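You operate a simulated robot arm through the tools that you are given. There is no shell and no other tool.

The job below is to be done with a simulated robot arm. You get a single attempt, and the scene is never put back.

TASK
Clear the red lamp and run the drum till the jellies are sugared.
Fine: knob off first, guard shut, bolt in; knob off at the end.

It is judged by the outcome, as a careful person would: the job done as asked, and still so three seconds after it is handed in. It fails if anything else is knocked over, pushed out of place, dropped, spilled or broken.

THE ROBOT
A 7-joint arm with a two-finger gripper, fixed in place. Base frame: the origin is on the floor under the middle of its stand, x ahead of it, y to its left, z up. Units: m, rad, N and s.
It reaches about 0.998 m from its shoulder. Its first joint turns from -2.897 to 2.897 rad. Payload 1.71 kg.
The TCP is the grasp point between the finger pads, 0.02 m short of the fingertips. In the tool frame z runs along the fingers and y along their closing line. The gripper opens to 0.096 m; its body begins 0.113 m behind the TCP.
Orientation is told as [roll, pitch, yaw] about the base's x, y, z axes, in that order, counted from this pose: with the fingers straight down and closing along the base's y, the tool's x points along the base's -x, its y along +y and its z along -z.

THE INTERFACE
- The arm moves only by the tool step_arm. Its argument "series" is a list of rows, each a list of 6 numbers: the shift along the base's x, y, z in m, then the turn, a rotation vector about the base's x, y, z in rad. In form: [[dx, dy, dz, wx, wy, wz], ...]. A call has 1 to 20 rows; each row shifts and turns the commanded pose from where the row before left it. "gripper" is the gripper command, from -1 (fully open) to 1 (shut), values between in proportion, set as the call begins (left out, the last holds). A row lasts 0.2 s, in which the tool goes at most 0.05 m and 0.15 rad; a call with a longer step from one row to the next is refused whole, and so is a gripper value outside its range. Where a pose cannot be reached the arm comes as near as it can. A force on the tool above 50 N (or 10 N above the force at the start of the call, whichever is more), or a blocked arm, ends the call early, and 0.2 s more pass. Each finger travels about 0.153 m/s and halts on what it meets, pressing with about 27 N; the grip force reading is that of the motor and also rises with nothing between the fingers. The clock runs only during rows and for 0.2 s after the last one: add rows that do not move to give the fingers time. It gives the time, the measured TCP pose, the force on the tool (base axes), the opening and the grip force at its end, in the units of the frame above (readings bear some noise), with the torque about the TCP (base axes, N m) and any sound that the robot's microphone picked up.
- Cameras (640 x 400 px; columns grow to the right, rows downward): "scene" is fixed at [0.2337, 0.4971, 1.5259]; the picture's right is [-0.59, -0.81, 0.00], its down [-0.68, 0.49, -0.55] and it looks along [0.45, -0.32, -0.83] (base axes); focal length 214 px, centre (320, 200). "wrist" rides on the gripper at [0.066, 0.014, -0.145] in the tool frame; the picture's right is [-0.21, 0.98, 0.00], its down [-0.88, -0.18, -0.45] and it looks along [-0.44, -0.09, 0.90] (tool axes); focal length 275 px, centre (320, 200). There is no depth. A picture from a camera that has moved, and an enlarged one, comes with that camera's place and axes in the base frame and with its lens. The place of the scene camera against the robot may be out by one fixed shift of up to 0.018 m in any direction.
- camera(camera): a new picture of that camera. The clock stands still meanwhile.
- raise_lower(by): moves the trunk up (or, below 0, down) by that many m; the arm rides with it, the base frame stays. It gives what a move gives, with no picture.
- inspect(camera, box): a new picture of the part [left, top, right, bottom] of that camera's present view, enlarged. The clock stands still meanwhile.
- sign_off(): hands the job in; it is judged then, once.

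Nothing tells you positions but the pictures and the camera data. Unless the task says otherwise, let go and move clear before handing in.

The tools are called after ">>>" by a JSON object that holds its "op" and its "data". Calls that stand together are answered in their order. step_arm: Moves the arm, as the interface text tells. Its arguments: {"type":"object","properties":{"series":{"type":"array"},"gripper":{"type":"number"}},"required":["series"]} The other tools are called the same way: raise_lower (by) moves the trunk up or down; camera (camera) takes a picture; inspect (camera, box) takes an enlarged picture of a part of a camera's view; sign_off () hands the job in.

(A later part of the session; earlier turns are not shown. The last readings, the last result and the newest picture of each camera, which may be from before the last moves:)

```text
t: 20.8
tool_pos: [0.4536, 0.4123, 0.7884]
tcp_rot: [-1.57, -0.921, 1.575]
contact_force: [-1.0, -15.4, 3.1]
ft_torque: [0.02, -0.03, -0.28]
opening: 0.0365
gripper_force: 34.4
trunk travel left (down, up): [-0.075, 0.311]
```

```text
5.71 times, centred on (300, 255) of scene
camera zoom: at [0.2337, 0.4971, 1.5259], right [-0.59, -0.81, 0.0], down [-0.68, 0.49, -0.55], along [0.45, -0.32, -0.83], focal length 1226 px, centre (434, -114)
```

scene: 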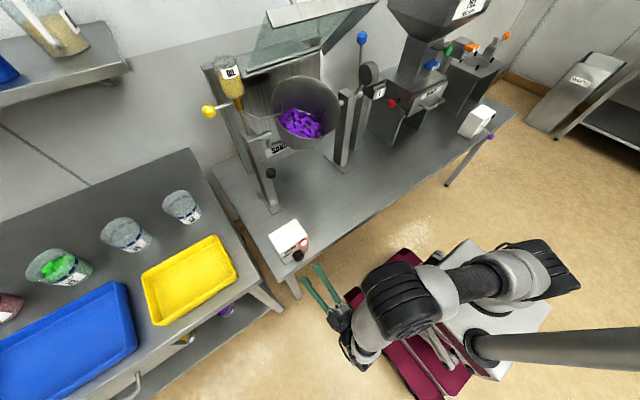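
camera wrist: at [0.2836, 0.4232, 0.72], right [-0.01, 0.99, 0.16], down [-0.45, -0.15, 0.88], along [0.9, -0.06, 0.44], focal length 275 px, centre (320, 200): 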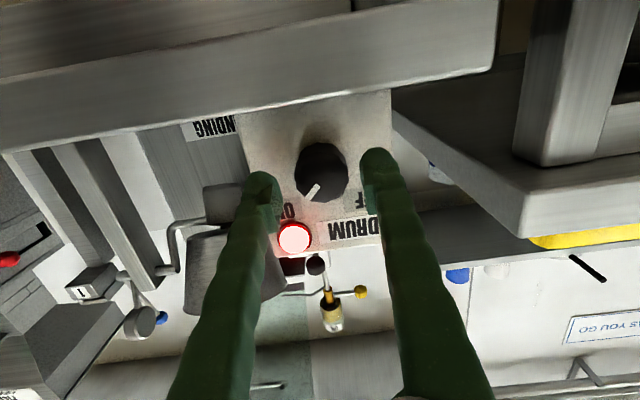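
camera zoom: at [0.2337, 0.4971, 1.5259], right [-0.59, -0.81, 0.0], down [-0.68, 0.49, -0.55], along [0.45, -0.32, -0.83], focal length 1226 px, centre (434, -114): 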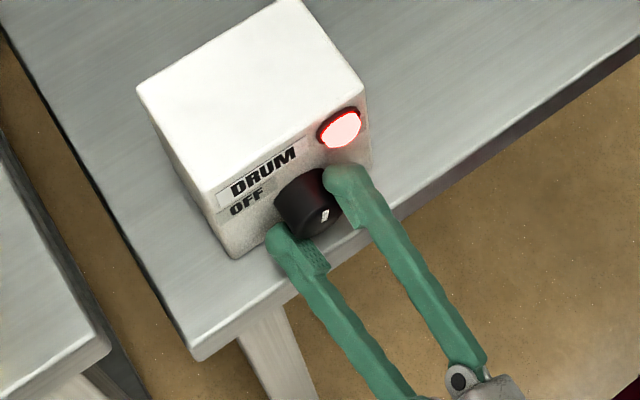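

The knob is turning with the gripper. There's some sideways push, so I'll ease y slightly, turn a little more, then look at the clearance to the bench.

>>> {"op": "step_arm", "data": {"series": [[0, -0.001, 0, -0.06, 0, 0], [0, -0.001, 0, -0.06, 0, 0], [0, 0, 0, -0.05, 0, 0], [0, 0, 0, 0, 0, 0]]}}

>>> {"op": "inspect", "data": {"camera": "wrist", "box": [240, 100, 420, 260]}}

>>> {"op": "inspect", "data": {"camera": "scene", "box": [260, 220, 340, 290]}}

```text
t: 21.8
tool_pos: [0.4535, 0.4137, 0.7884]
tcp_rot: [-1.569, -0.754, 1.578]
contact_force: [5.5, -3.8, 7.1]
ft_torque: [0.04, -0.16, 0.05]
opening: 0.0369
gripper_force: 35.2
trunk travel left (down, up): [-0.075, 0.311]
```

```text
2.50 times, centred on (330, 180) of wrist
camera zoom: at [0.3087, 0.3733, 0.7335], right [-0.01, 0.82, -0.57], down [-0.45, 0.51, 0.73], along [0.89, 0.26, 0.36], focal length 688 px, centre (295, 250)
```

zoom: 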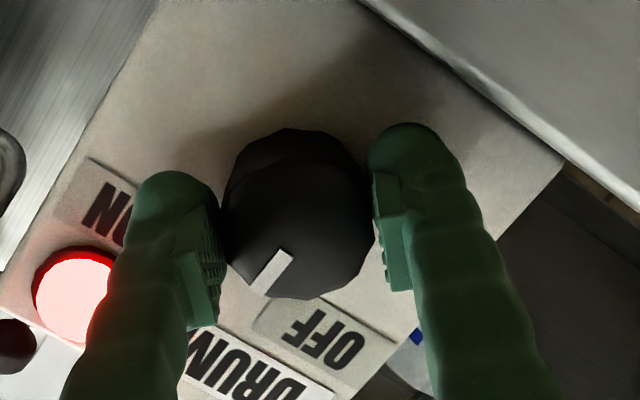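

```text
5.71 times, centred on (300, 255) of scene
camera zoom: at [0.2337, 0.4971, 1.5259], right [-0.59, -0.81, 0.0], down [-0.68, 0.49, -0.55], along [0.45, -0.32, -0.83], focal length 1226 px, centre (434, -114)
```

zoom: 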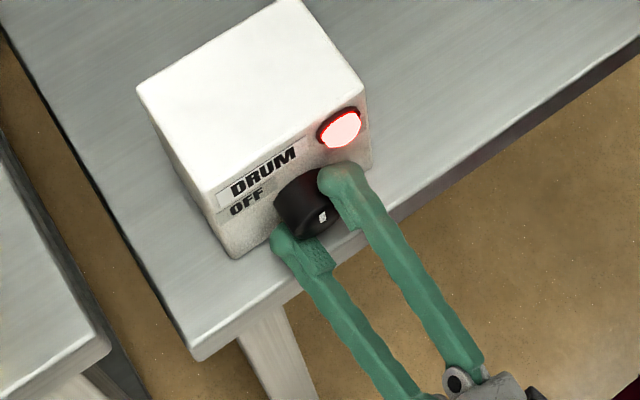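

The pointer is now nearly straight up (44° turned). I'll ease the fingers open slightly, roll back around the knob, and regrip for the second half.

>>> {"op": "step_arm", "data": {"series": [[0, 0, 0, 0, 0, 0], [0, 0, 0, 0, 0, 0]], "gripper": 0.05}}

>>> {"op": "inspect", "data": {"camera": "wrist", "box": [240, 100, 420, 260]}}

```text
t: 22.4
tool_pos: [0.4539, 0.4131, 0.7874]
tcp_rot: [-1.566, -0.753, 1.576]
contact_force: [-0.1, -0.5, -0.8]
ft_torque: [0.0, -0.01, 0.04]
opening: 0.0456
gripper_force: 0.0
trunk travel left (down, up): [-0.075, 0.311]
```

```text
2.50 times, centred on (330, 180) of wrist
camera zoom: at [0.3081, 0.3734, 0.7326], right [-0.01, 0.82, -0.57], down [-0.45, 0.51, 0.74], along [0.9, 0.26, 0.36], focal length 688 px, centre (295, 250)
```

zoom: 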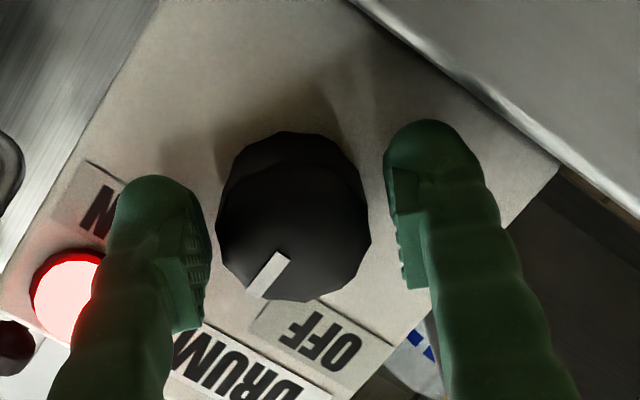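

The knob held its place and lamp side is untouched. Rolling back around it now.

>>> {"op": "step_arm", "data": {"series": [[0, -0.0005, 0, 0.15, 0, 0], [0, 0, 0, 0.15, 0, 0], [0, 0, 0, 0.15, 0, 0], [0, 0, 0, 0.15, 0, 0], [0, 0, 0, 0.15, 0, 0], [0, 0, 0, 0, 0, 0]]}}

>>> {"op": "inspect", "data": {"camera": "wrist", "box": [240, 100, 420, 260]}}

```text
t: 23.8
tool_pos: [0.4545, 0.4131, 0.787]
tcp_rot: [-1.618, -1.503, 1.626]
contact_force: [0.3, -0.2, 0.0]
ft_torque: [0.04, 0.0, 0.0]
opening: 0.0458
gripper_force: 0.1
trunk travel left (down, up): [-0.075, 0.311]
```

```text
2.50 times, centred on (330, 180) of wrist
camera zoom: at [0.3087, 0.4207, 0.7205], right [-0.01, 0.99, 0.14], down [-0.45, -0.13, 0.89], along [0.89, -0.06, 0.44], focal length 688 px, centre (295, 250)
```

zoom: 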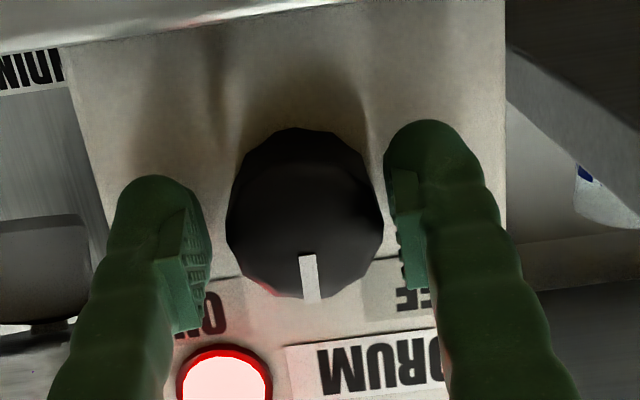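

The pointer is at 12 o'clock. Small +y trim, grip again and turn the second half.

>>> {"op": "step_arm", "data": {"series": [[0, 0.0012, 0, 0, 0, 0], [0, 0, 0, 0, 0, 0], [0, 0, 0, 0, 0, 0], [0, 0, 0, 0, 0, 0]], "gripper": 0.5}}

>>> {"op": "step_arm", "data": {"series": [[0, 0, 0, -0.1, 0, 0], [0, 0, 0, -0.1, 0, 0], [0, -0.0003, 0, -0.1, 0, 0], [0, -0.0003, 0, -0.1, 0, 0], [0, -0.0003, 0, -0.1, 0, 0], [0, -0.0003, 0, -0.1, 0, 0], [0, -0.0003, 0, -0.1, 0, 0], [0, 0, 0, 0, 0, 0]]}}

>>> {"op": "inspect", "data": {"camera": "wrist", "box": [240, 100, 420, 260]}}

>>> {"op": "inspect", "data": {"camera": "scene", "box": [260, 220, 340, 290]}}

```text
t: 24.8
tool_pos: [0.4542, 0.4158, 0.7869]
tcp_rot: [-1.611, -1.504, 1.621]
contact_force: [-1.0, 4.9, -1.6]
ft_torque: [0.04, 0.03, 0.06]
opening: 0.0365
gripper_force: 34.6
trunk travel left (down, up): [-0.075, 0.311]
```

```text
t: 26.6
tool_pos: [0.4538, 0.413, 0.7873]
tcp_rot: [-1.568, -0.802, 1.578]
contact_force: [2.3, 9.6, 6.6]
ft_torque: [0.05, -0.14, 0.1]
opening: 0.0365
gripper_force: 34.9
trunk travel left (down, up): [-0.075, 0.311]
```

```text
2.50 times, centred on (330, 180) of wrist
camera zoom: at [0.3087, 0.3757, 0.7313], right [-0.01, 0.85, -0.53], down [-0.45, 0.47, 0.76], along [0.89, 0.24, 0.38], focal length 688 px, centre (295, 250)
```

zoom: 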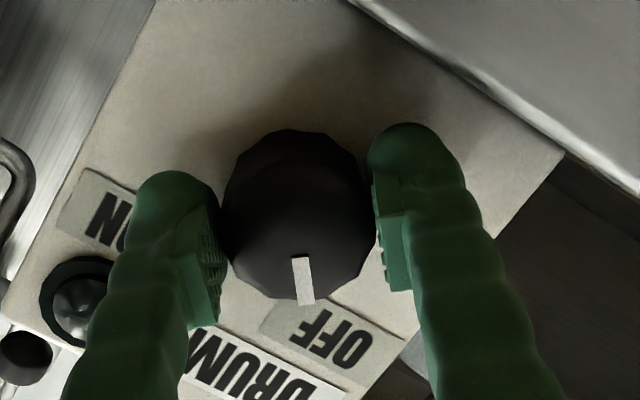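

```text
5.71 times, centred on (300, 255) of scene
camera zoom: at [0.2337, 0.4971, 1.5259], right [-0.59, -0.81, 0.0], down [-0.68, 0.49, -0.55], along [0.45, -0.32, -0.83], focal length 1226 px, centre (434, -114)
```

zoom: 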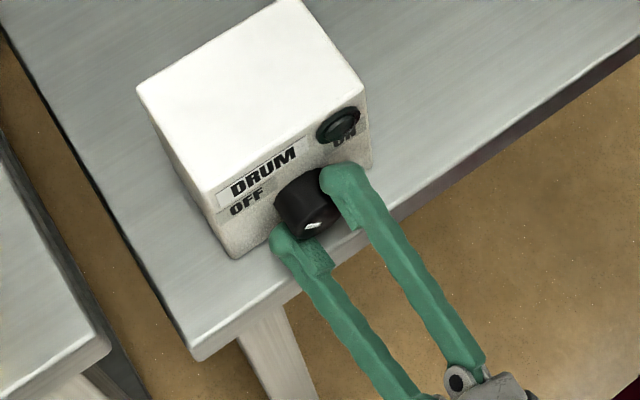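

The red lamp has just gone out, and the pointer is close to OFF. I'll turn a touch more so that it sits fully at OFF.

>>> {"op": "step_arm", "data": {"series": [[0, 0, 0, -0.05, 0, 0], [0, 0, 0, -0.05, 0, 0], [0, 0, 0, -0.04, 0, 0], [0, 0, 0, 0, 0, 0]]}}

>>> {"op": "inspect", "data": {"camera": "wrist", "box": [240, 100, 420, 260]}}

```text
t: 27.6
tool_pos: [0.4539, 0.4119, 0.7884]
tcp_rot: [-1.566, -0.661, 1.575]
contact_force: [0.7, 4.0, 7.5]
ft_torque: [0.39, -0.02, -0.04]
opening: 0.0364
gripper_force: 35.1
trunk travel left (down, up): [-0.075, 0.311]
```

```text
2.50 times, centred on (330, 180) of wrist
camera zoom: at [0.3085, 0.3675, 0.7368], right [-0.01, 0.76, -0.65], down [-0.45, 0.58, 0.69], along [0.9, 0.29, 0.34], focal length 688 px, centre (295, 250)
```

zoom: 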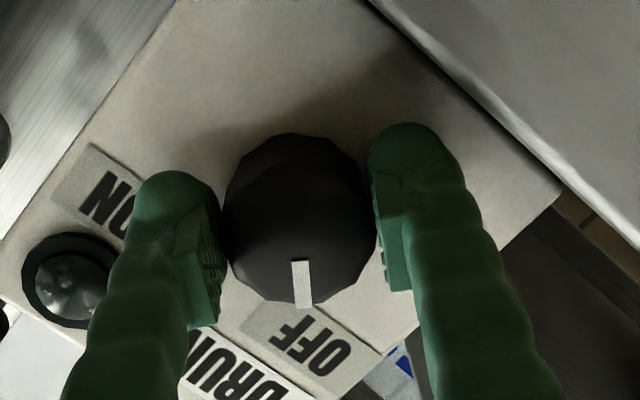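

The torque shows the knob is against its OFF stop, and the lamp is out. I'll release gently and back straight out.

>>> {"op": "step_arm", "data": {"series": [[0, 0, 0, 0, 0, 0], [0, 0, 0, 0, 0, 0]], "gripper": 0.08}}

>>> {"op": "step_arm", "data": {"series": [[-0.01, 0, 0, 0, 0, 0], [-0.02, 0, 0, 0.0, 0, 0], [-0.03, 0, 0, 0.1, 0, 0], [-0.02, 0, 0, 0.15, 0, 0], [0, 0, 0, 0.15, 0, 0], [0, 0, 0, 0.15, 0, 0], [0, 0, 0, 0.15, 0, 0], [0, 0, 0, 0.15, 0, 0], [0, 0, 0, 0, 0, 0]]}}

>>> {"op": "inspect", "data": {"camera": "wrist", "box": [220, 60, 420, 240]}}

>>> {"op": "camera", "data": {"camera": "scene"}}

```text
t: 28.2
tool_pos: [0.4534, 0.4121, 0.7877]
tcp_rot: [-1.566, -0.659, 1.575]
contact_force: [-0.6, 0.0, 1.0]
ft_torque: [0.0, 0.03, -0.02]
opening: 0.0442
gripper_force: 0.0
trunk travel left (down, up): [-0.075, 0.311]
```

```text
t: 30.2
tool_pos: [0.3722, 0.4123, 0.788]
tcp_rot: [-1.636, -1.514, 1.642]
contact_force: [0.3, 1.4, 0.1]
ft_torque: [0.01, 0.02, -0.04]
opening: 0.0444
gripper_force: 0.1
trunk travel left (down, up): [-0.075, 0.311]
```

```text
2.22 times, centred on (320, 150) of wrist
camera zoom: at [0.228, 0.4209, 0.721], right [-0.01, 0.99, 0.15], down [-0.45, -0.14, 0.88], along [0.89, -0.06, 0.44], focal length 612 px, centre (320, 311)
```

zoom: 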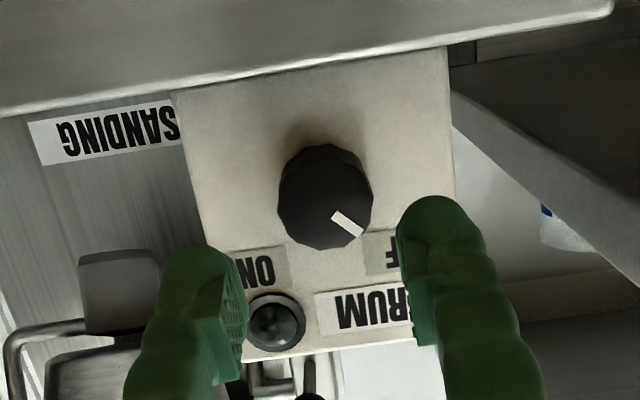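

```text
taken
```

scene: 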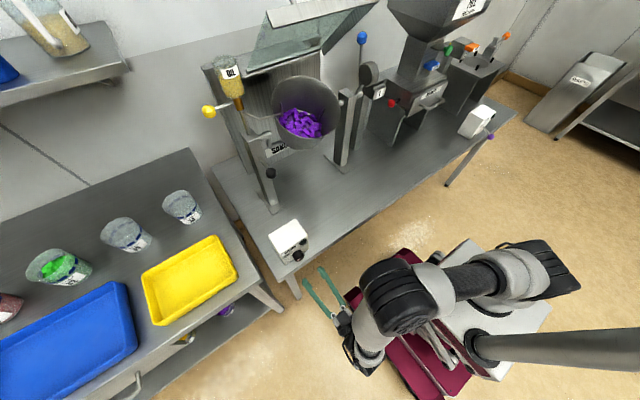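

OFF is set and the lamp is dark. Next is the guard: I'll rise clear of the box, bring the trunk back up, and look at the guard handle.

>>> {"op": "step_arm", "data": {"series": [[-0.01, 0, 0.04, 0, 0, 0], [0, 0, 0.045, 0, 0, 0], [0, 0, 0.045, 0, 0, 0], [0, 0, 0.045, 0, 0, 0], [0, 0, 0.045, 0, 0, 0], [0, 0, 0, 0, 0, 0]]}}

>>> {"op": "raise_lower", "data": {"by": 0.25}}

>>> {"op": "camera", "data": {"camera": "wrist"}}

>>> {"op": "camera", "data": {"camera": "scene"}}

```text
t: 31.6
tool_pos: [0.3637, 0.4118, 1.008]
tcp_rot: [-1.615, -1.513, 1.625]
contact_force: [0.3, -0.6, -0.3]
ft_torque: [0.02, 0.0, 0.04]
opening: 0.0444
gripper_force: 0.0
trunk travel left (down, up): [-0.075, 0.311]
```

```text
t: 34.1
tool_pos: [0.3651, 0.4132, 1.258]
tcp_rot: [-1.621, -1.512, 1.627]
contact_force: [0.7, 0.2, -0.9]
ft_torque: [0.02, -0.01, -0.01]
opening: 0.0444
gripper_force: 0.1
trunk travel left (down, up): [-0.325, 0.061]
```

```text
taken
camera wrist: at [0.2188, 0.4208, 1.1915], right [-0.01, 0.99, 0.15], down [-0.45, -0.14, 0.88], along [0.89, -0.06, 0.44], focal length 275 px, centre (320, 200)
```

wrist: 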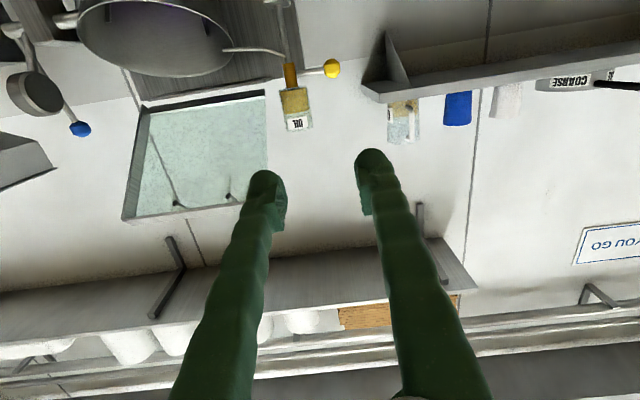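

```text
taken
```

scene: 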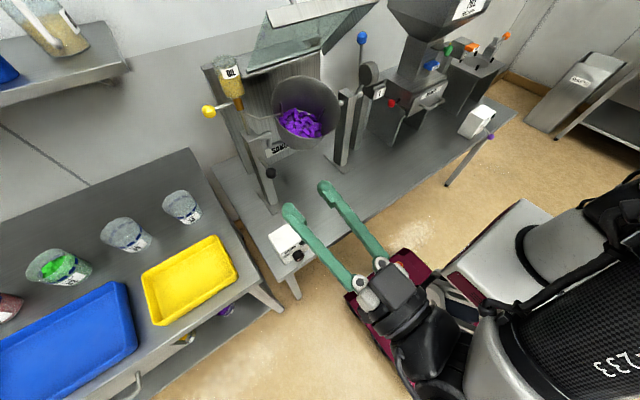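

I can see the guard's underside. I'll swing the gripper to a forward-down pitch and bring it in front of the guard for a better look at the handle.

>>> {"op": "step_arm", "data": {"series": [[0.005, -0.02, 0.03, 0, 0.13, 0], [0.005, -0.02, 0.03, 0, 0.13, 0], [0.005, -0.02, 0.03, 0, 0.13, 0], [0.005, -0.02, 0.03, 0, 0.13, 0], [0.005, -0.02, 0.03, 0, 0.13, 0], [0.005, -0.02, 0.03, 0, 0.13, 0], [0.005, -0.02, 0.03, 0, 0.13, 0], [0, -0.02, 0.02, 0, 0.08, 0], [0, -0.02, 0.02, 0, 0, 0], [0, 0, 0, 0, 0, 0]]}}

>>> {"op": "camera", "data": {"camera": "wrist"}}

>>> {"op": "camera", "data": {"camera": "scene"}}

```text
t: 36.4
tool_pos: [0.399, 0.2324, 1.5084]
tcp_rot: [-0.032, -0.582, 0.07]
contact_force: [0.2, -0.4, -0.4]
ft_torque: [-0.02, 0.04, -0.04]
opening: 0.0443
gripper_force: 0.1
trunk travel left (down, up): [-0.325, 0.061]
```

```text
taken
camera wrist: at [0.2641, 0.241, 1.5926], right [0.12, 0.99, 0.09], down [0.49, -0.14, 0.86], along [0.86, -0.06, -0.51], focal length 275 px, centre (320, 200)
```

wrist: 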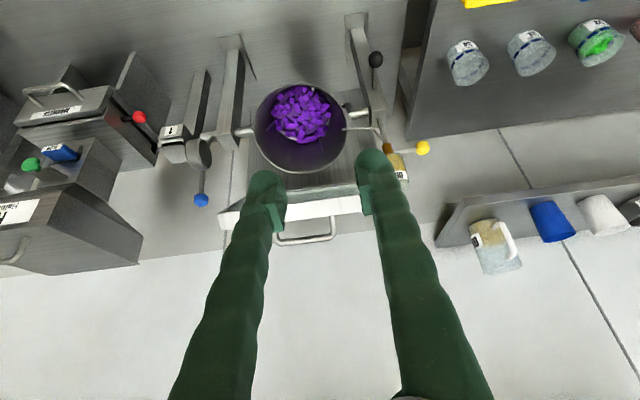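

```text
taken
```

scene: 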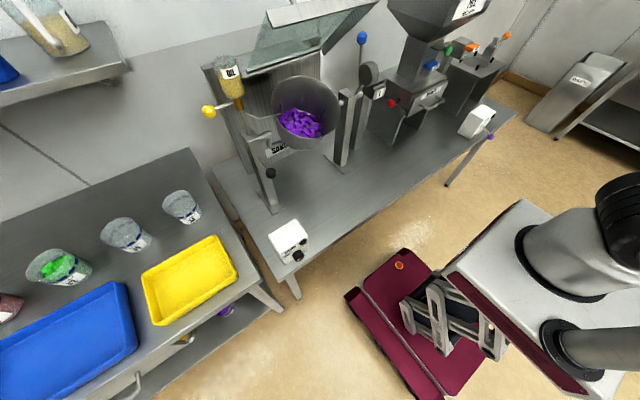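

>>> {"op": "inspect", "data": {"camera": "wrist", "box": [200, 150, 400, 270]}}

>>> {"op": "step_arm", "data": {"series": [[0, 0, 0.04, 0, 0.05, 0], [0, 0, 0.04, 0, 0.05, 0], [0.02, 0, 0.04, 0.0, 0.05, 0], [0.02, 0, 0.03, 0, 0.05, 0], [0, 0, 0, 0, 0, 0]]}}

>>> {"op": "camera", "data": {"camera": "wrist"}}

>>> {"op": "inspect", "data": {"camera": "wrist", "box": [200, 150, 400, 300]}}

```text
3.20 times, centred on (300, 210) of wrist
camera zoom: at [0.2641, 0.241, 1.5926], right [0.12, 0.99, 0.09], down [0.49, -0.14, 0.86], along [0.86, -0.06, -0.51], focal length 881 px, centre (384, 168)
```

zoom: 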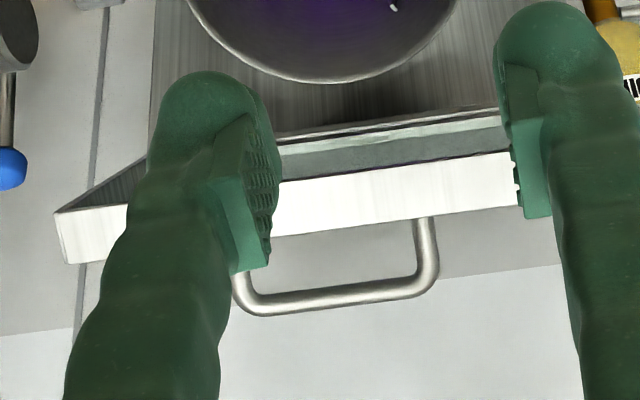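

```text
t: 37.5
tool_pos: [0.4308, 0.2302, 1.6387]
tcp_rot: [-0.013, -0.392, 0.054]
contact_force: [-0.5, 0.2, -1.1]
ft_torque: [-0.06, -0.03, -0.05]
opening: 0.0442
gripper_force: 0.1
out of reach, approached as far as the arm can: row 4
trunk travel left (down, up): [-0.325, 0.061]
```

```text
taken
camera wrist: at [0.3139, 0.2399, 1.7461], right [0.14, 0.99, 0.07], down [0.65, -0.14, 0.75], along [0.75, -0.06, -0.66], focal length 275 px, centre (320, 200)
```

wrist: 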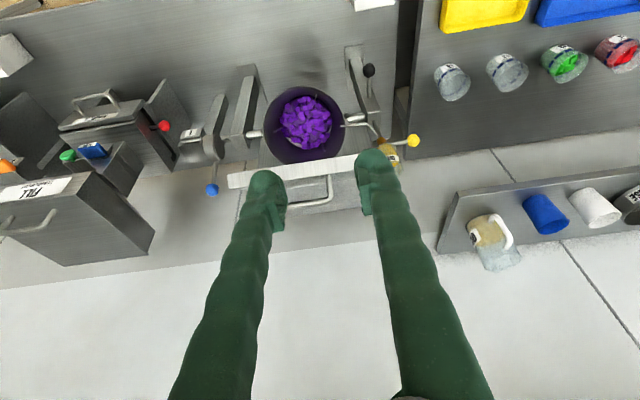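

```text
2.67 times, centred on (300, 225) of wrist
camera zoom: at [0.3139, 0.2399, 1.7461], right [0.14, 0.99, 0.07], down [0.65, -0.14, 0.75], along [0.75, -0.06, -0.66], focal length 734 px, centre (373, 133)
```

zoom: 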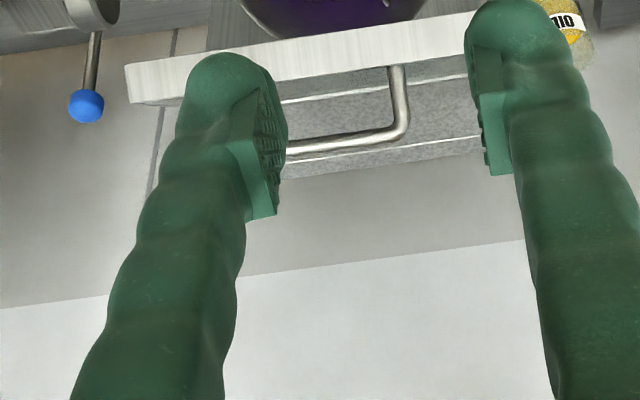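

The handle rod runs along y from 0.127 to 0.228 at x≈0.698, z≈1.412, standing 4.6 cm off the guard, whose plane slopes about 40°. To grip it, the gripper must turn a quarter about its own axis; I'll move to a staging point and do that in free air.

>>> {"op": "step_arm", "data": {"series": [[0.02, -0.014, -0.025, 0, -0.03, -0.018], [0.02, -0.014, -0.025, 0, -0.03, -0.018], [0.02, -0.014, -0.025, 0.01, -0.03, -0.018], [0.01, -0.01, -0.014, 0, -0.01, 0], [0, 0, 0, 0, 0, 0]], "gripper": -0.05}}

>>> {"op": "step_arm", "data": {"series": [[0, 0, 0, -0.0672, 0, 0.126], [0, 0, 0, -0.0672, 0, 0.126], [0, 0, 0, -0.0672, 0, 0.126], [0, 0, 0, -0.0672, 0, 0.126], [0, 0, 0, -0.0672, 0, 0.126], [0, 0, 0, -0.0672, 0, 0.126], [0, 0, 0, -0.0672, 0, 0.126], [0, 0, 0, -0.0672, 0, 0.126], [0, 0, 0, -0.0672, 0, 0.126], [0, 0, 0, -0.0672, 0, 0.126], [0, 0, 0, -0.0672, 0, 0.126], [0, 0, 0, 0, 0, 0]]}}

>>> {"op": "camera", "data": {"camera": "wrist"}}

>>> {"op": "camera", "data": {"camera": "scene"}}

```text
t: 38.8
tool_pos: [0.5013, 0.1766, 1.5455]
tcp_rot: [-0.009, -0.484, 0.006]
contact_force: [0.8, -0.5, 0.9]
ft_torque: [0.02, -0.02, 0.0]
opening: 0.0504
gripper_force: 0.1
trunk travel left (down, up): [-0.325, 0.061]
```

```text
t: 41.4
tool_pos: [0.5013, 0.1766, 1.5461]
tcp_rot: [-0.497, 0.01, 1.575]
contact_force: [0.0, 0.5, -0.3]
ft_torque: [0.03, 0.02, -0.01]
opening: 0.0505
gripper_force: 0.1
trunk travel left (down, up): [-0.325, 0.061]
```

```text
taken
camera wrist: at [0.4202, 0.1114, 1.6671], right [-0.86, 0.2, -0.47], down [-0.05, 0.88, 0.47], along [0.51, 0.43, -0.75], focal length 275 px, centre (320, 200)
```

wrist: 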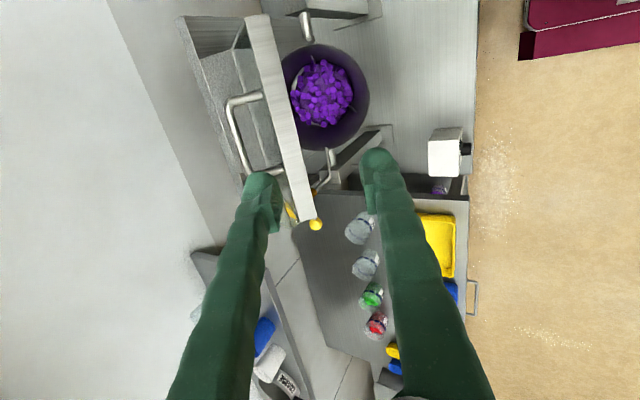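

```text
taken
```

scene: 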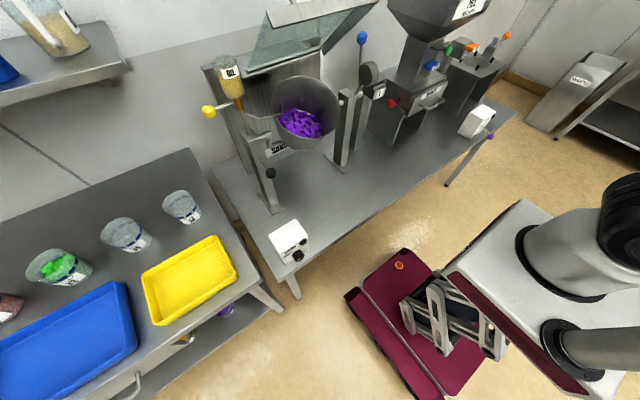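

The quarter-turn worked and the camera now shows the guard's handle clearly. I'll zoom to refine its position.

>>> {"op": "inspect", "data": {"camera": "wrist", "box": [170, 0, 350, 240]}}

>>> {"op": "inspect", "data": {"camera": "wrist", "box": [200, 70, 320, 190]}}

```text
1.67 times, centred on (260, 120) of wrist
camera zoom: at [0.4202, 0.1114, 1.6671], right [-0.86, 0.2, -0.47], down [-0.05, 0.88, 0.47], along [0.51, 0.43, -0.75], focal length 459 px, centre (420, 333)
```

zoom: 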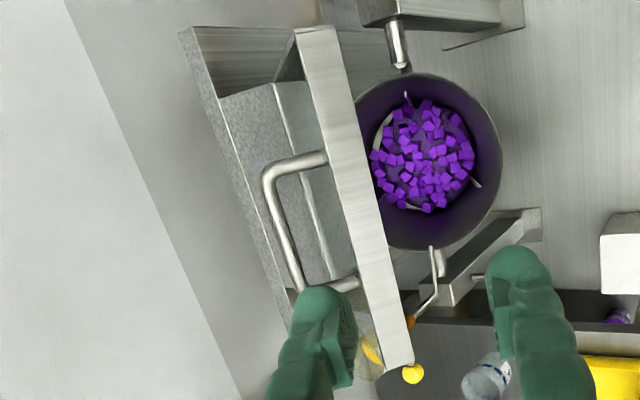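

```text
3.33 times, centred on (260, 130) of wrist
camera zoom: at [0.4202, 0.1114, 1.6671], right [-0.86, 0.2, -0.47], down [-0.05, 0.88, 0.47], along [0.51, 0.43, -0.75], focal length 918 px, centre (520, 433)
```

zoom: 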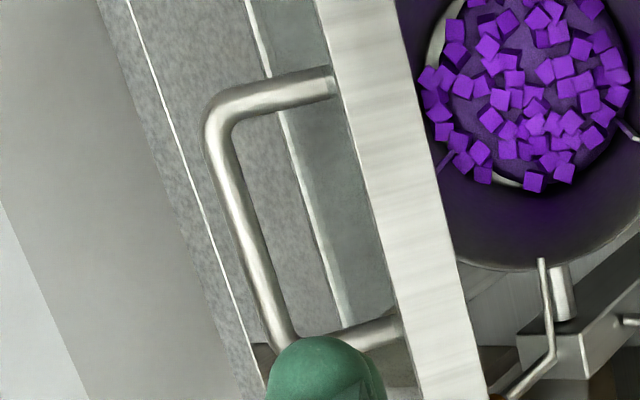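

The rod is confirmed at about (0.697, y 0.13–0.225, 1.412). I'll narrow the opening to ~35 mm and move to a point 7 cm short of the rod along the finger direction.

>>> {"op": "step_arm", "data": {"series": [[0.04, 0, -0.015, 0, 0, 0], [0.04, 0, -0.017, 0, 0, 0], [0.04, 0, -0.02, 0, 0, 0], [0.042, 0, -0.021, 0, 0, 0], [0, 0, 0, 0, 0, 0]], "gripper": 0.27}}

>>> {"op": "camera", "data": {"camera": "wrist"}}

>>> {"op": "camera", "data": {"camera": "scene"}}

```text
t: 42.5
tool_pos: [0.6618, 0.177, 1.4749]
tcp_rot: [-0.494, 0.007, 1.572]
contact_force: [-0.5, 0.4, 0.7]
ft_torque: [0.03, 0.01, 0.0]
opening: 0.0353
gripper_force: 0.1
trunk travel left (down, up): [-0.325, 0.061]
```

```text
taken
camera wrist: at [0.5808, 0.1118, 1.5952], right [-0.86, 0.2, -0.47], down [-0.05, 0.88, 0.47], along [0.51, 0.43, -0.75], focal length 275 px, centre (320, 200)
```

wrist: 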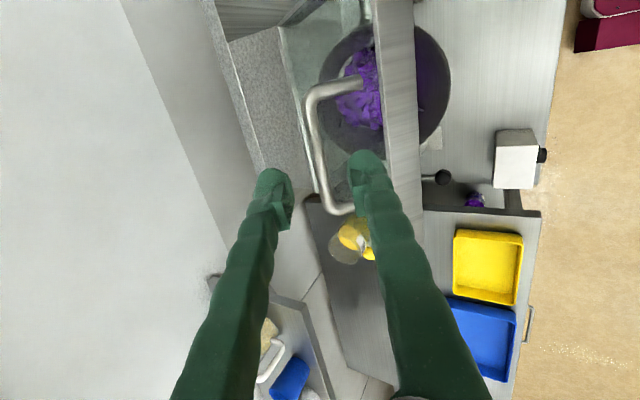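

```text
taken
```

scene: 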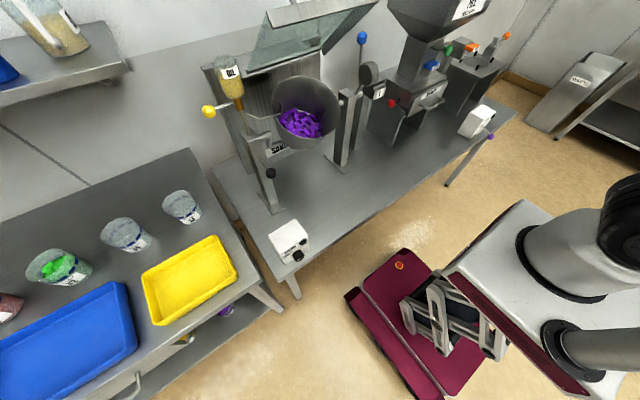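

>>> {"op": "inspect", "data": {"camera": "wrist", "box": [250, 60, 420, 240]}}

```text
2.22 times, centred on (335, 150) of wrist
camera zoom: at [0.5808, 0.1118, 1.5952], right [-0.86, 0.2, -0.47], down [-0.05, 0.88, 0.47], along [0.51, 0.43, -0.75], focal length 612 px, centre (287, 311)
```

zoom: 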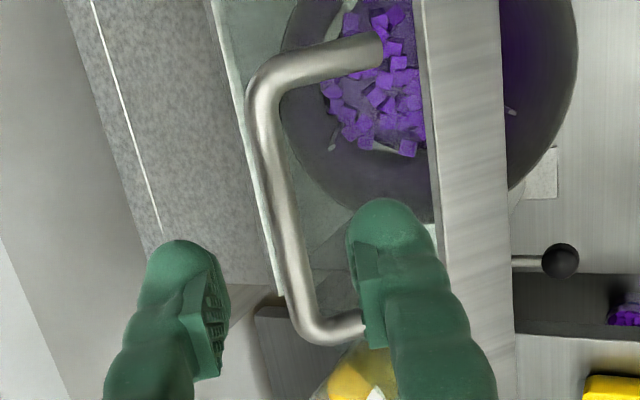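

The rod is dead-centre on the finger axis, 72 mm ahead. I'll advance about 64 mm so the rod lies between the pads without the lower finger touching the guard.

>>> {"op": "step_arm", "data": {"series": [[0.0076, 0, -0.014, 0, 0, 0], [0.0076, 0, -0.014, 0, 0, 0], [0.0076, 0, -0.014, 0, 0, 0], [0.0076, 0, -0.014, 0, 0, 0], [0, 0, 0, 0, 0, 0]]}}

>>> {"op": "camera", "data": {"camera": "wrist"}}

>>> {"op": "inspect", "data": {"camera": "wrist", "box": [250, 90, 420, 250]}}

```text
t: 43.8
tool_pos: [0.6943, 0.1758, 1.4181]
tcp_rot: [-0.495, 0.007, 1.569]
contact_force: [-0.1, 0.1, -0.9]
ft_torque: [0.01, 0.0, 0.0]
opening: 0.0351
gripper_force: 0.1
trunk travel left (down, up): [-0.325, 0.061]
```

```text
taken
camera wrist: at [0.6132, 0.1114, 1.5383], right [-0.86, 0.2, -0.47], down [-0.05, 0.88, 0.47], along [0.51, 0.43, -0.75], focal length 275 px, centre (320, 200)
```

wrist: 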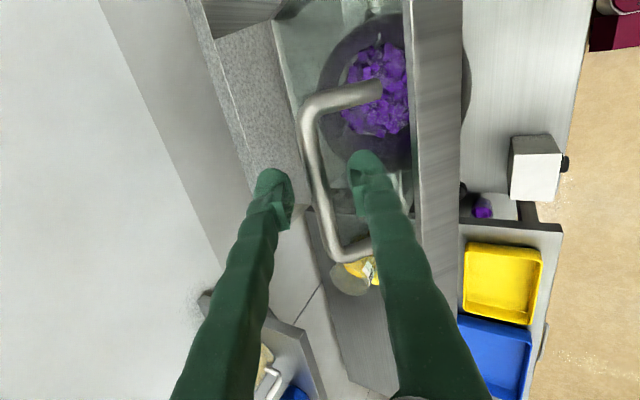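

```text
2.50 times, centred on (335, 170) of wrist
camera zoom: at [0.6132, 0.1114, 1.5383], right [-0.86, 0.2, -0.47], down [-0.05, 0.88, 0.47], along [0.51, 0.43, -0.75], focal length 688 px, centre (282, 275)
```

zoom: 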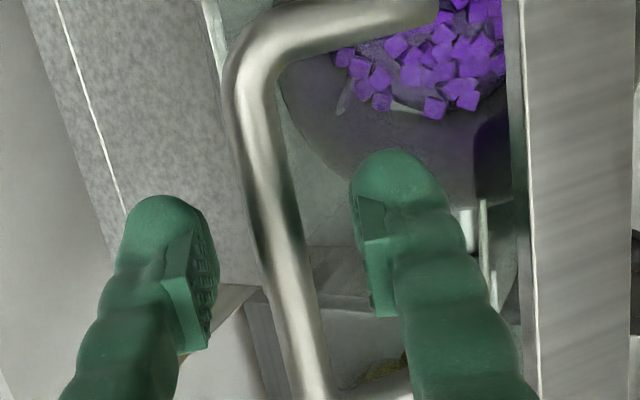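

The rod lies between the pads with no contact. Closing on it.

>>> {"op": "step_arm", "data": {"series": [[0, 0, 0, 0, 0, 0], [0, 0, 0, 0, 0, 0], [0, 0, 0, 0, 0, 0]], "gripper": 1.0}}

>>> {"op": "inspect", "data": {"camera": "wrist", "box": [250, 90, 420, 250]}}

```text
t: 44.5
tool_pos: [0.6945, 0.1765, 1.4172]
tcp_rot: [-0.495, 0.008, 1.573]
contact_force: [-1.0, -0.5, -1.3]
ft_torque: [0.08, -0.02, -0.07]
opening: 0.0071
gripper_force: 35.2
trunk travel left (down, up): [-0.325, 0.061]
```

```text
2.50 times, centred on (335, 170) of wrist
camera zoom: at [0.6135, 0.1116, 1.5381], right [-0.86, 0.2, -0.47], down [-0.05, 0.88, 0.47], along [0.5, 0.43, -0.75], focal length 688 px, centre (282, 275)
```

zoom: 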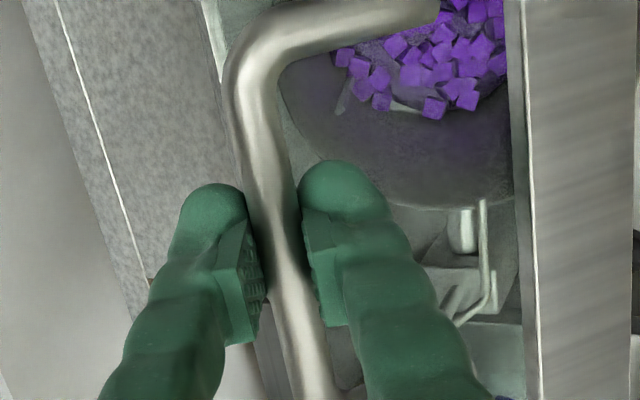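

Gripped on the rod. I'll start swinging the guard down along an arc about its hinge in small steps, watching the forces.

>>> {"op": "step_arm", "data": {"series": [[-0.0075, 0, -0.0054, 0, -0.04, 0], [-0.0075, 0, -0.0057, 0, -0.04, 0], [0, 0, 0, 0, 0, 0]]}}

>>> {"op": "camera", "data": {"camera": "wrist"}}

>>> {"op": "inspect", "data": {"camera": "scene", "box": [200, 0, 400, 130]}}

```text
t: 45.4
tool_pos: [0.6791, 0.1766, 1.4051]
tcp_rot: [-0.572, 0.006, 1.574]
contact_force: [1.1, 1.0, -5.3]
ft_torque: [0.11, 0.01, -0.07]
opening: 0.0072
gripper_force: 35.1
trunk travel left (down, up): [-0.325, 0.061]
```

```text
taken
camera wrist: at [0.5888, 0.1115, 1.5191], right [-0.82, 0.2, -0.53], down [-0.09, 0.88, 0.47], along [0.56, 0.43, -0.71], focal length 275 px, centre (320, 200)
```

wrist: 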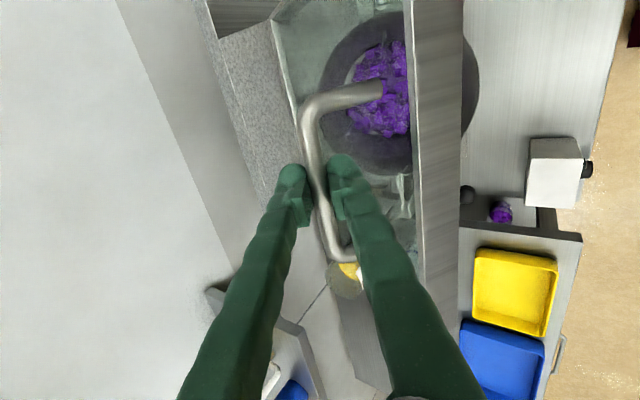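

```text
3.08 times, centred on (300, 65) of scene
camera zoom: at [0.2337, 0.4971, 1.5259], right [-0.59, -0.81, 0.0], down [-0.68, 0.49, -0.55], along [0.45, -0.32, -0.83], focal length 660 px, centre (382, 615)
```

zoom: 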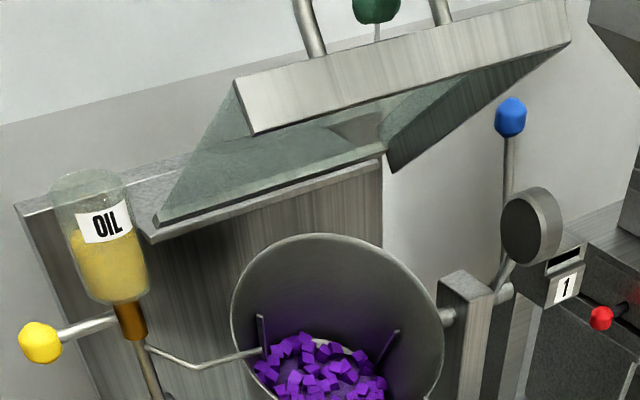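

The guard follows smoothly with low force. Continuing the arc.

>>> {"op": "step_arm", "data": {"series": [[-0.0086, 0, -0.0078, 0, -0.05, 0], [-0.0082, 0, -0.0082, 0, -0.05, 0], [-0.0077, 0, -0.0086, 0, -0.05, 0], [-0.0073, 0, -0.009, 0, -0.05, 0], [0, 0, 0, 0, 0, 0]]}}

>>> {"op": "inspect", "data": {"camera": "scene", "box": [200, 0, 400, 130]}}

>>> {"op": "camera", "data": {"camera": "wrist"}}

```text
t: 46.5
tool_pos: [0.6462, 0.1763, 1.3703]
tcp_rot: [-0.772, 0.008, 1.571]
contact_force: [2.6, 1.5, -5.1]
ft_torque: [-0.15, -0.01, -0.28]
opening: 0.0073
gripper_force: 34.4
trunk travel left (down, up): [-0.325, 0.061]
```

```text
3.08 times, centred on (300, 65) of scene
camera zoom: at [0.2337, 0.4971, 1.5259], right [-0.59, -0.81, 0.0], down [-0.68, 0.49, -0.55], along [0.45, -0.32, -0.83], focal length 660 px, centre (382, 615)
```

zoom: 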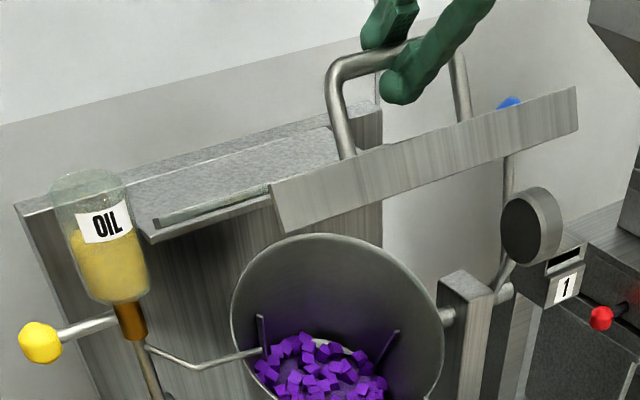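

```text
taken
camera wrist: at [0.536, 0.1115, 1.4651], right [-0.7, 0.2, -0.68], down [-0.18, 0.88, 0.44], along [0.69, 0.43, -0.58], focal length 275 px, centre (320, 200)
```

wrist: 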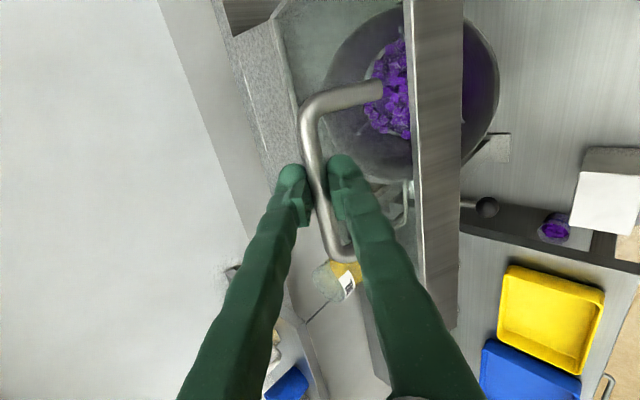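

Moving well with only about 5 N. Continuing the arc further.

>>> {"op": "step_arm", "data": {"series": [[-0.0068, 0, -0.0094, 0, -0.05, 0], [-0.0063, 0, -0.0097, 0, -0.05, 0], [-0.0059, 0, -0.01, 0, -0.05, 0], [-0.0053, 0, -0.0102, 0, -0.05, 0], [0, 0, 0, 0, 0, 0]]}}

>>> {"op": "inspect", "data": {"camera": "scene", "box": [200, 0, 400, 130]}}

```text
t: 47.8
tool_pos: [0.6224, 0.176, 1.3323]
tcp_rot: [-0.974, 0.006, 1.569]
contact_force: [3.2, 3.7, -3.3]
ft_torque: [-0.32, -0.01, -0.64]
opening: 0.0072
gripper_force: 34.9
trunk travel left (down, up): [-0.325, 0.061]
```

```text
3.08 times, centred on (300, 65) of scene
camera zoom: at [0.2337, 0.4971, 1.5259], right [-0.59, -0.81, 0.0], down [-0.68, 0.49, -0.55], along [0.45, -0.32, -0.83], focal length 660 px, centre (382, 615)
```

zoom: 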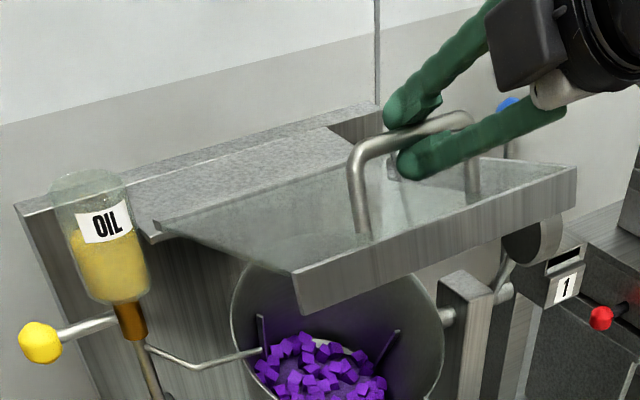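

The guard is nearly level. Continuing more slowly to find where it seats.

>>> {"op": "step_arm", "data": {"series": [[-0.0048, 0, -0.0105, 0, -0.05, 0], [-0.0043, 0, -0.0107, 0, -0.05, 0], [-0.0038, 0, -0.0109, 0, -0.05, 0], [0, 0, 0, 0, 0, 0]]}}

>>> {"op": "inspect", "data": {"camera": "scene", "box": [200, 0, 400, 130]}}

>>> {"op": "camera", "data": {"camera": "wrist"}}

```text
t: 48.8
tool_pos: [0.6081, 0.177, 1.2994]
tcp_rot: [-1.123, 0.006, 1.569]
contact_force: [0.1, 7.1, -2.2]
ft_torque: [-0.03, -0.06, -0.41]
opening: 0.0071
gripper_force: 35.0
trunk travel left (down, up): [-0.325, 0.061]
```

```text
3.08 times, centred on (300, 65) of scene
camera zoom: at [0.2337, 0.4971, 1.5259], right [-0.59, -0.81, 0.0], down [-0.68, 0.49, -0.55], along [0.45, -0.32, -0.83], focal length 660 px, centre (382, 615)
```

zoom: 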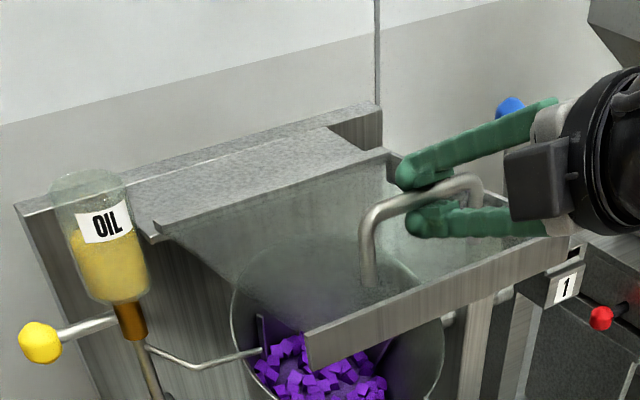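

```text
taken
camera wrist: at [0.4721, 0.112, 1.3497], right [-0.42, 0.2, -0.88], down [-0.32, 0.88, 0.35], along [0.85, 0.43, -0.31], focal length 275 px, centre (320, 200)
```

wrist: 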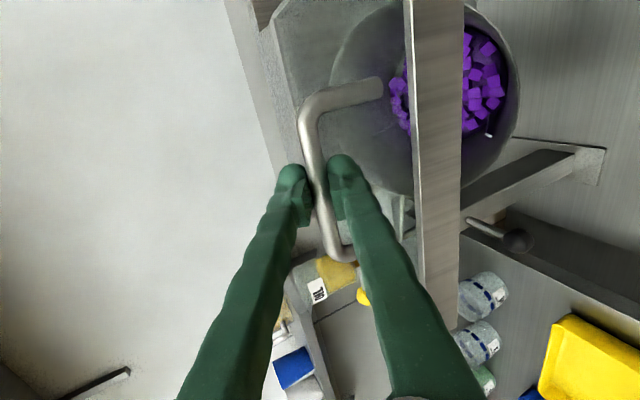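

>>> {"op": "step_arm", "data": {"series": [[-0.0032, 0, -0.0112, 0, -0.05, 0], [-0.0026, 0, -0.0113, 0, -0.05, 0], [-0.002, 0, -0.0115, 0, -0.05, 0], [0, 0, 0, 0, 0, 0]]}}

>>> {"op": "inspect", "data": {"camera": "scene", "box": [200, 0, 400, 130]}}

>>> {"op": "camera", "data": {"camera": "wrist"}}

```text
t: 49.8
tool_pos: [0.601, 0.1787, 1.2661]
tcp_rot: [-1.273, 0.007, 1.567]
contact_force: [-3.5, 9.3, -2.2]
ft_torque: [0.21, 0.01, -0.08]
opening: 0.0073
gripper_force: 34.6
trunk travel left (down, up): [-0.325, 0.061]
```

```text
3.08 times, centred on (300, 65) of scene
camera zoom: at [0.2337, 0.4971, 1.5259], right [-0.59, -0.81, 0.0], down [-0.68, 0.49, -0.55], along [0.45, -0.32, -0.83], focal length 660 px, centre (382, 615)
```

zoom: 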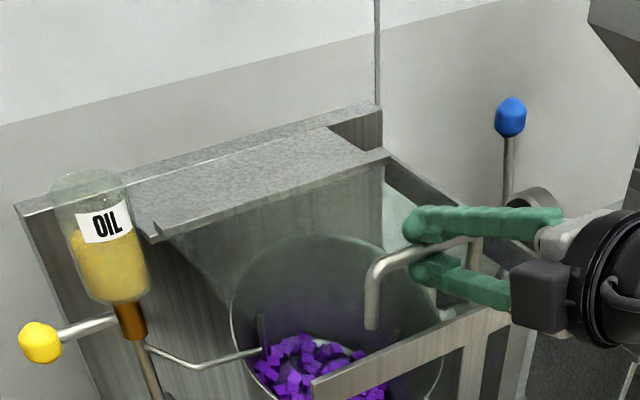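

```text
taken
camera wrist: at [0.4578, 0.112, 1.295], right [-0.29, 0.2, -0.94], down [-0.37, 0.88, 0.3], along [0.88, 0.43, -0.18], focal length 275 px, centre (320, 200)
```

wrist: 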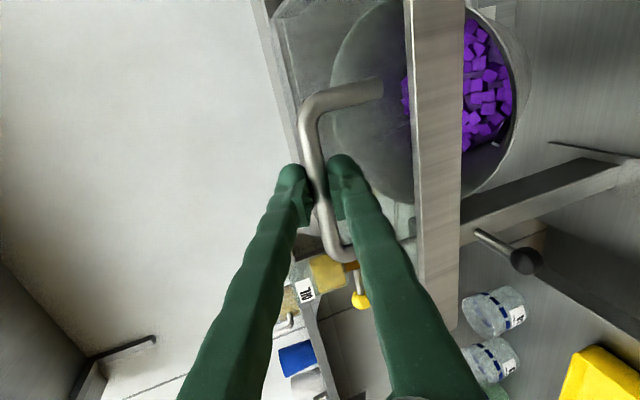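

>>> {"op": "step_arm", "data": {"series": [[-0.0015, 0.001, -0.0115, 0, -0.05, 0], [-0.0009, 0.001, -0.0115, 0, -0.05, 0], [0, 0, 0, 0, 0, 0]]}}

>>> {"op": "inspect", "data": {"camera": "scene", "box": [200, 0, 400, 130]}}

>>> {"op": "camera", "data": {"camera": "wrist"}}

```text
t: 50.5
tool_pos: [0.5985, 0.1772, 1.243]
tcp_rot: [-1.375, 0.007, 1.564]
contact_force: [-7.5, 3.1, -3.1]
ft_torque: [0.06, 0.02, -0.48]
opening: 0.0074
gripper_force: 35.5
trunk travel left (down, up): [-0.325, 0.061]
```

```text
3.08 times, centred on (300, 65) of scene
camera zoom: at [0.2337, 0.4971, 1.5259], right [-0.59, -0.81, 0.0], down [-0.68, 0.49, -0.55], along [0.45, -0.32, -0.83], focal length 660 px, centre (382, 615)
```

zoom: 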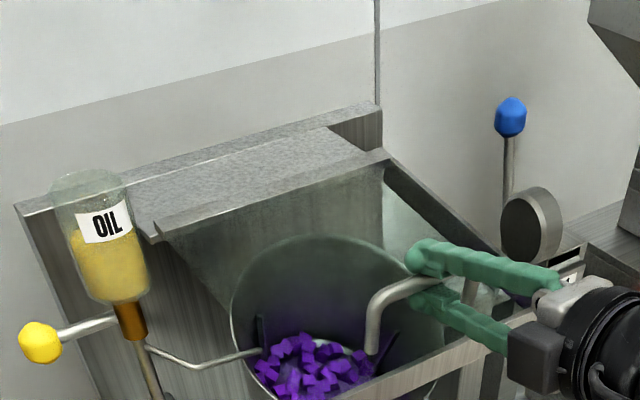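

```text
taken
camera wrist: at [0.4527, 0.1124, 1.2579], right [-0.19, 0.2, -0.96], down [-0.39, 0.88, 0.26], along [0.9, 0.43, -0.09], focal length 275 px, centre (320, 200)
```

wrist: 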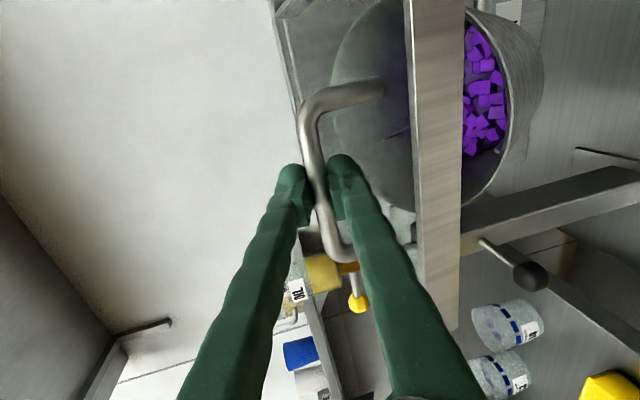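

>>> {"op": "step_arm", "data": {"series": [[-0.0012, 0, -0.0116, 0, -0.05, 0], [-0.0004, 0, -0.0116, 0, -0.05, 0], [0.0003, 0, -0.0116, 0, -0.05, 0], [0, 0, 0, 0, 0, 0]]}}

>>> {"op": "inspect", "data": {"camera": "scene", "box": [200, 0, 400, 130]}}

>>> {"op": "camera", "data": {"camera": "wrist"}}

```text
t: 51.5
tool_pos: [0.5987, 0.1775, 1.2084]
tcp_rot: [-1.522, 0.006, 1.564]
contact_force: [1.6, -0.5, -5.7]
ft_torque: [0.14, 0.05, -0.33]
opening: 0.0075
gripper_force: 34.4
trunk travel left (down, up): [-0.325, 0.061]
```

```text
3.08 times, centred on (300, 65) of scene
camera zoom: at [0.2337, 0.4971, 1.5259], right [-0.59, -0.81, 0.0], down [-0.68, 0.49, -0.55], along [0.45, -0.32, -0.83], focal length 660 px, centre (382, 615)
```

zoom: 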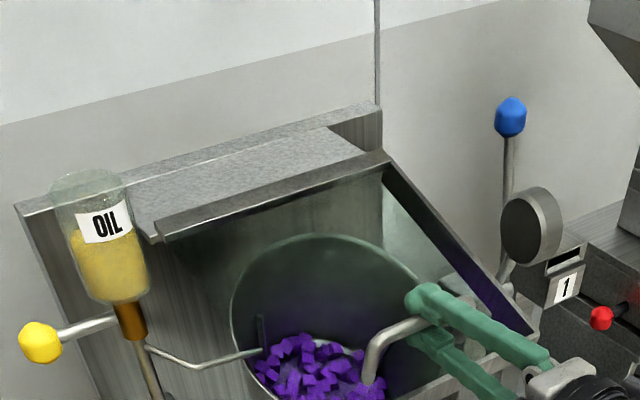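

```text
taken
camera wrist: at [0.4523, 0.1123, 1.2016], right [-0.05, 0.2, -0.98], down [-0.43, 0.88, 0.2], along [0.9, 0.43, 0.05], focal length 275 px, centre (320, 200)
```

wrist: 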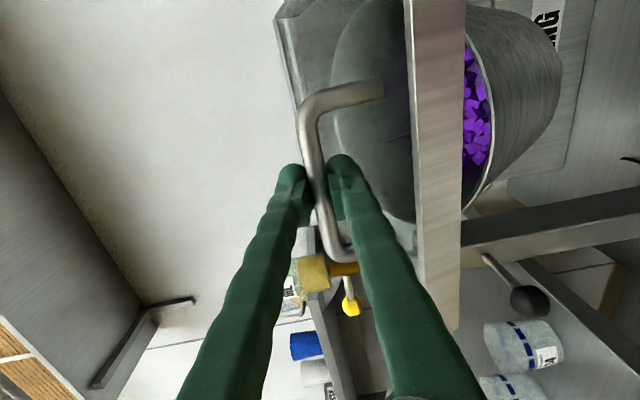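

>>> {"op": "step_arm", "data": {"series": [[0.001, 0, -0.0092, 0, -0.04, 0], [0.0014, 0, -0.0092, 0, -0.04, 0], [0, 0, 0, 0, 0, 0]]}}

>>> {"op": "inspect", "data": {"camera": "scene", "box": [200, 0, 400, 130]}}

>>> {"op": "camera", "data": {"camera": "wrist"}}

```text
t: 52.4
tool_pos: [0.6005, 0.1767, 1.1897]
tcp_rot: [-1.601, 0.004, 1.563]
contact_force: [3.3, -2.7, -2.7]
ft_torque: [0.17, 0.03, -0.24]
opening: 0.0071
gripper_force: 35.3
trunk travel left (down, up): [-0.325, 0.061]
```

```text
3.08 times, centred on (300, 65) of scene
camera zoom: at [0.2337, 0.4971, 1.5259], right [-0.59, -0.81, 0.0], down [-0.68, 0.49, -0.55], along [0.45, -0.32, -0.83], focal length 660 px, centre (382, 615)
```

zoom: 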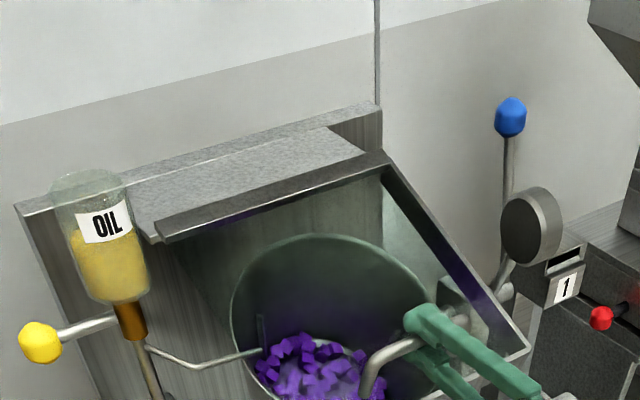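

```text
taken
camera wrist: at [0.4554, 0.1122, 1.1715], right [0.03, 0.2, -0.98], down [-0.44, 0.88, 0.17], along [0.9, 0.43, 0.12], focal length 275 px, centre (320, 200)
```

wrist: 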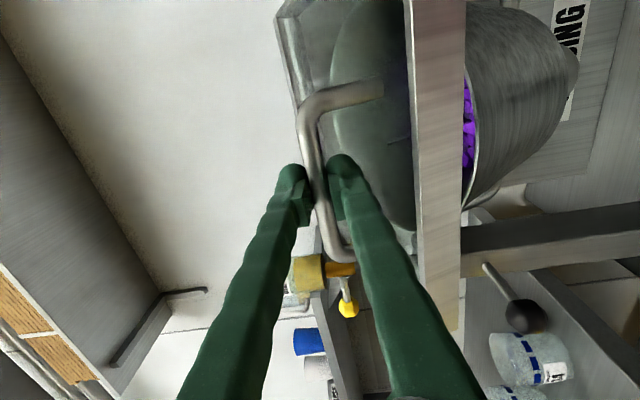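

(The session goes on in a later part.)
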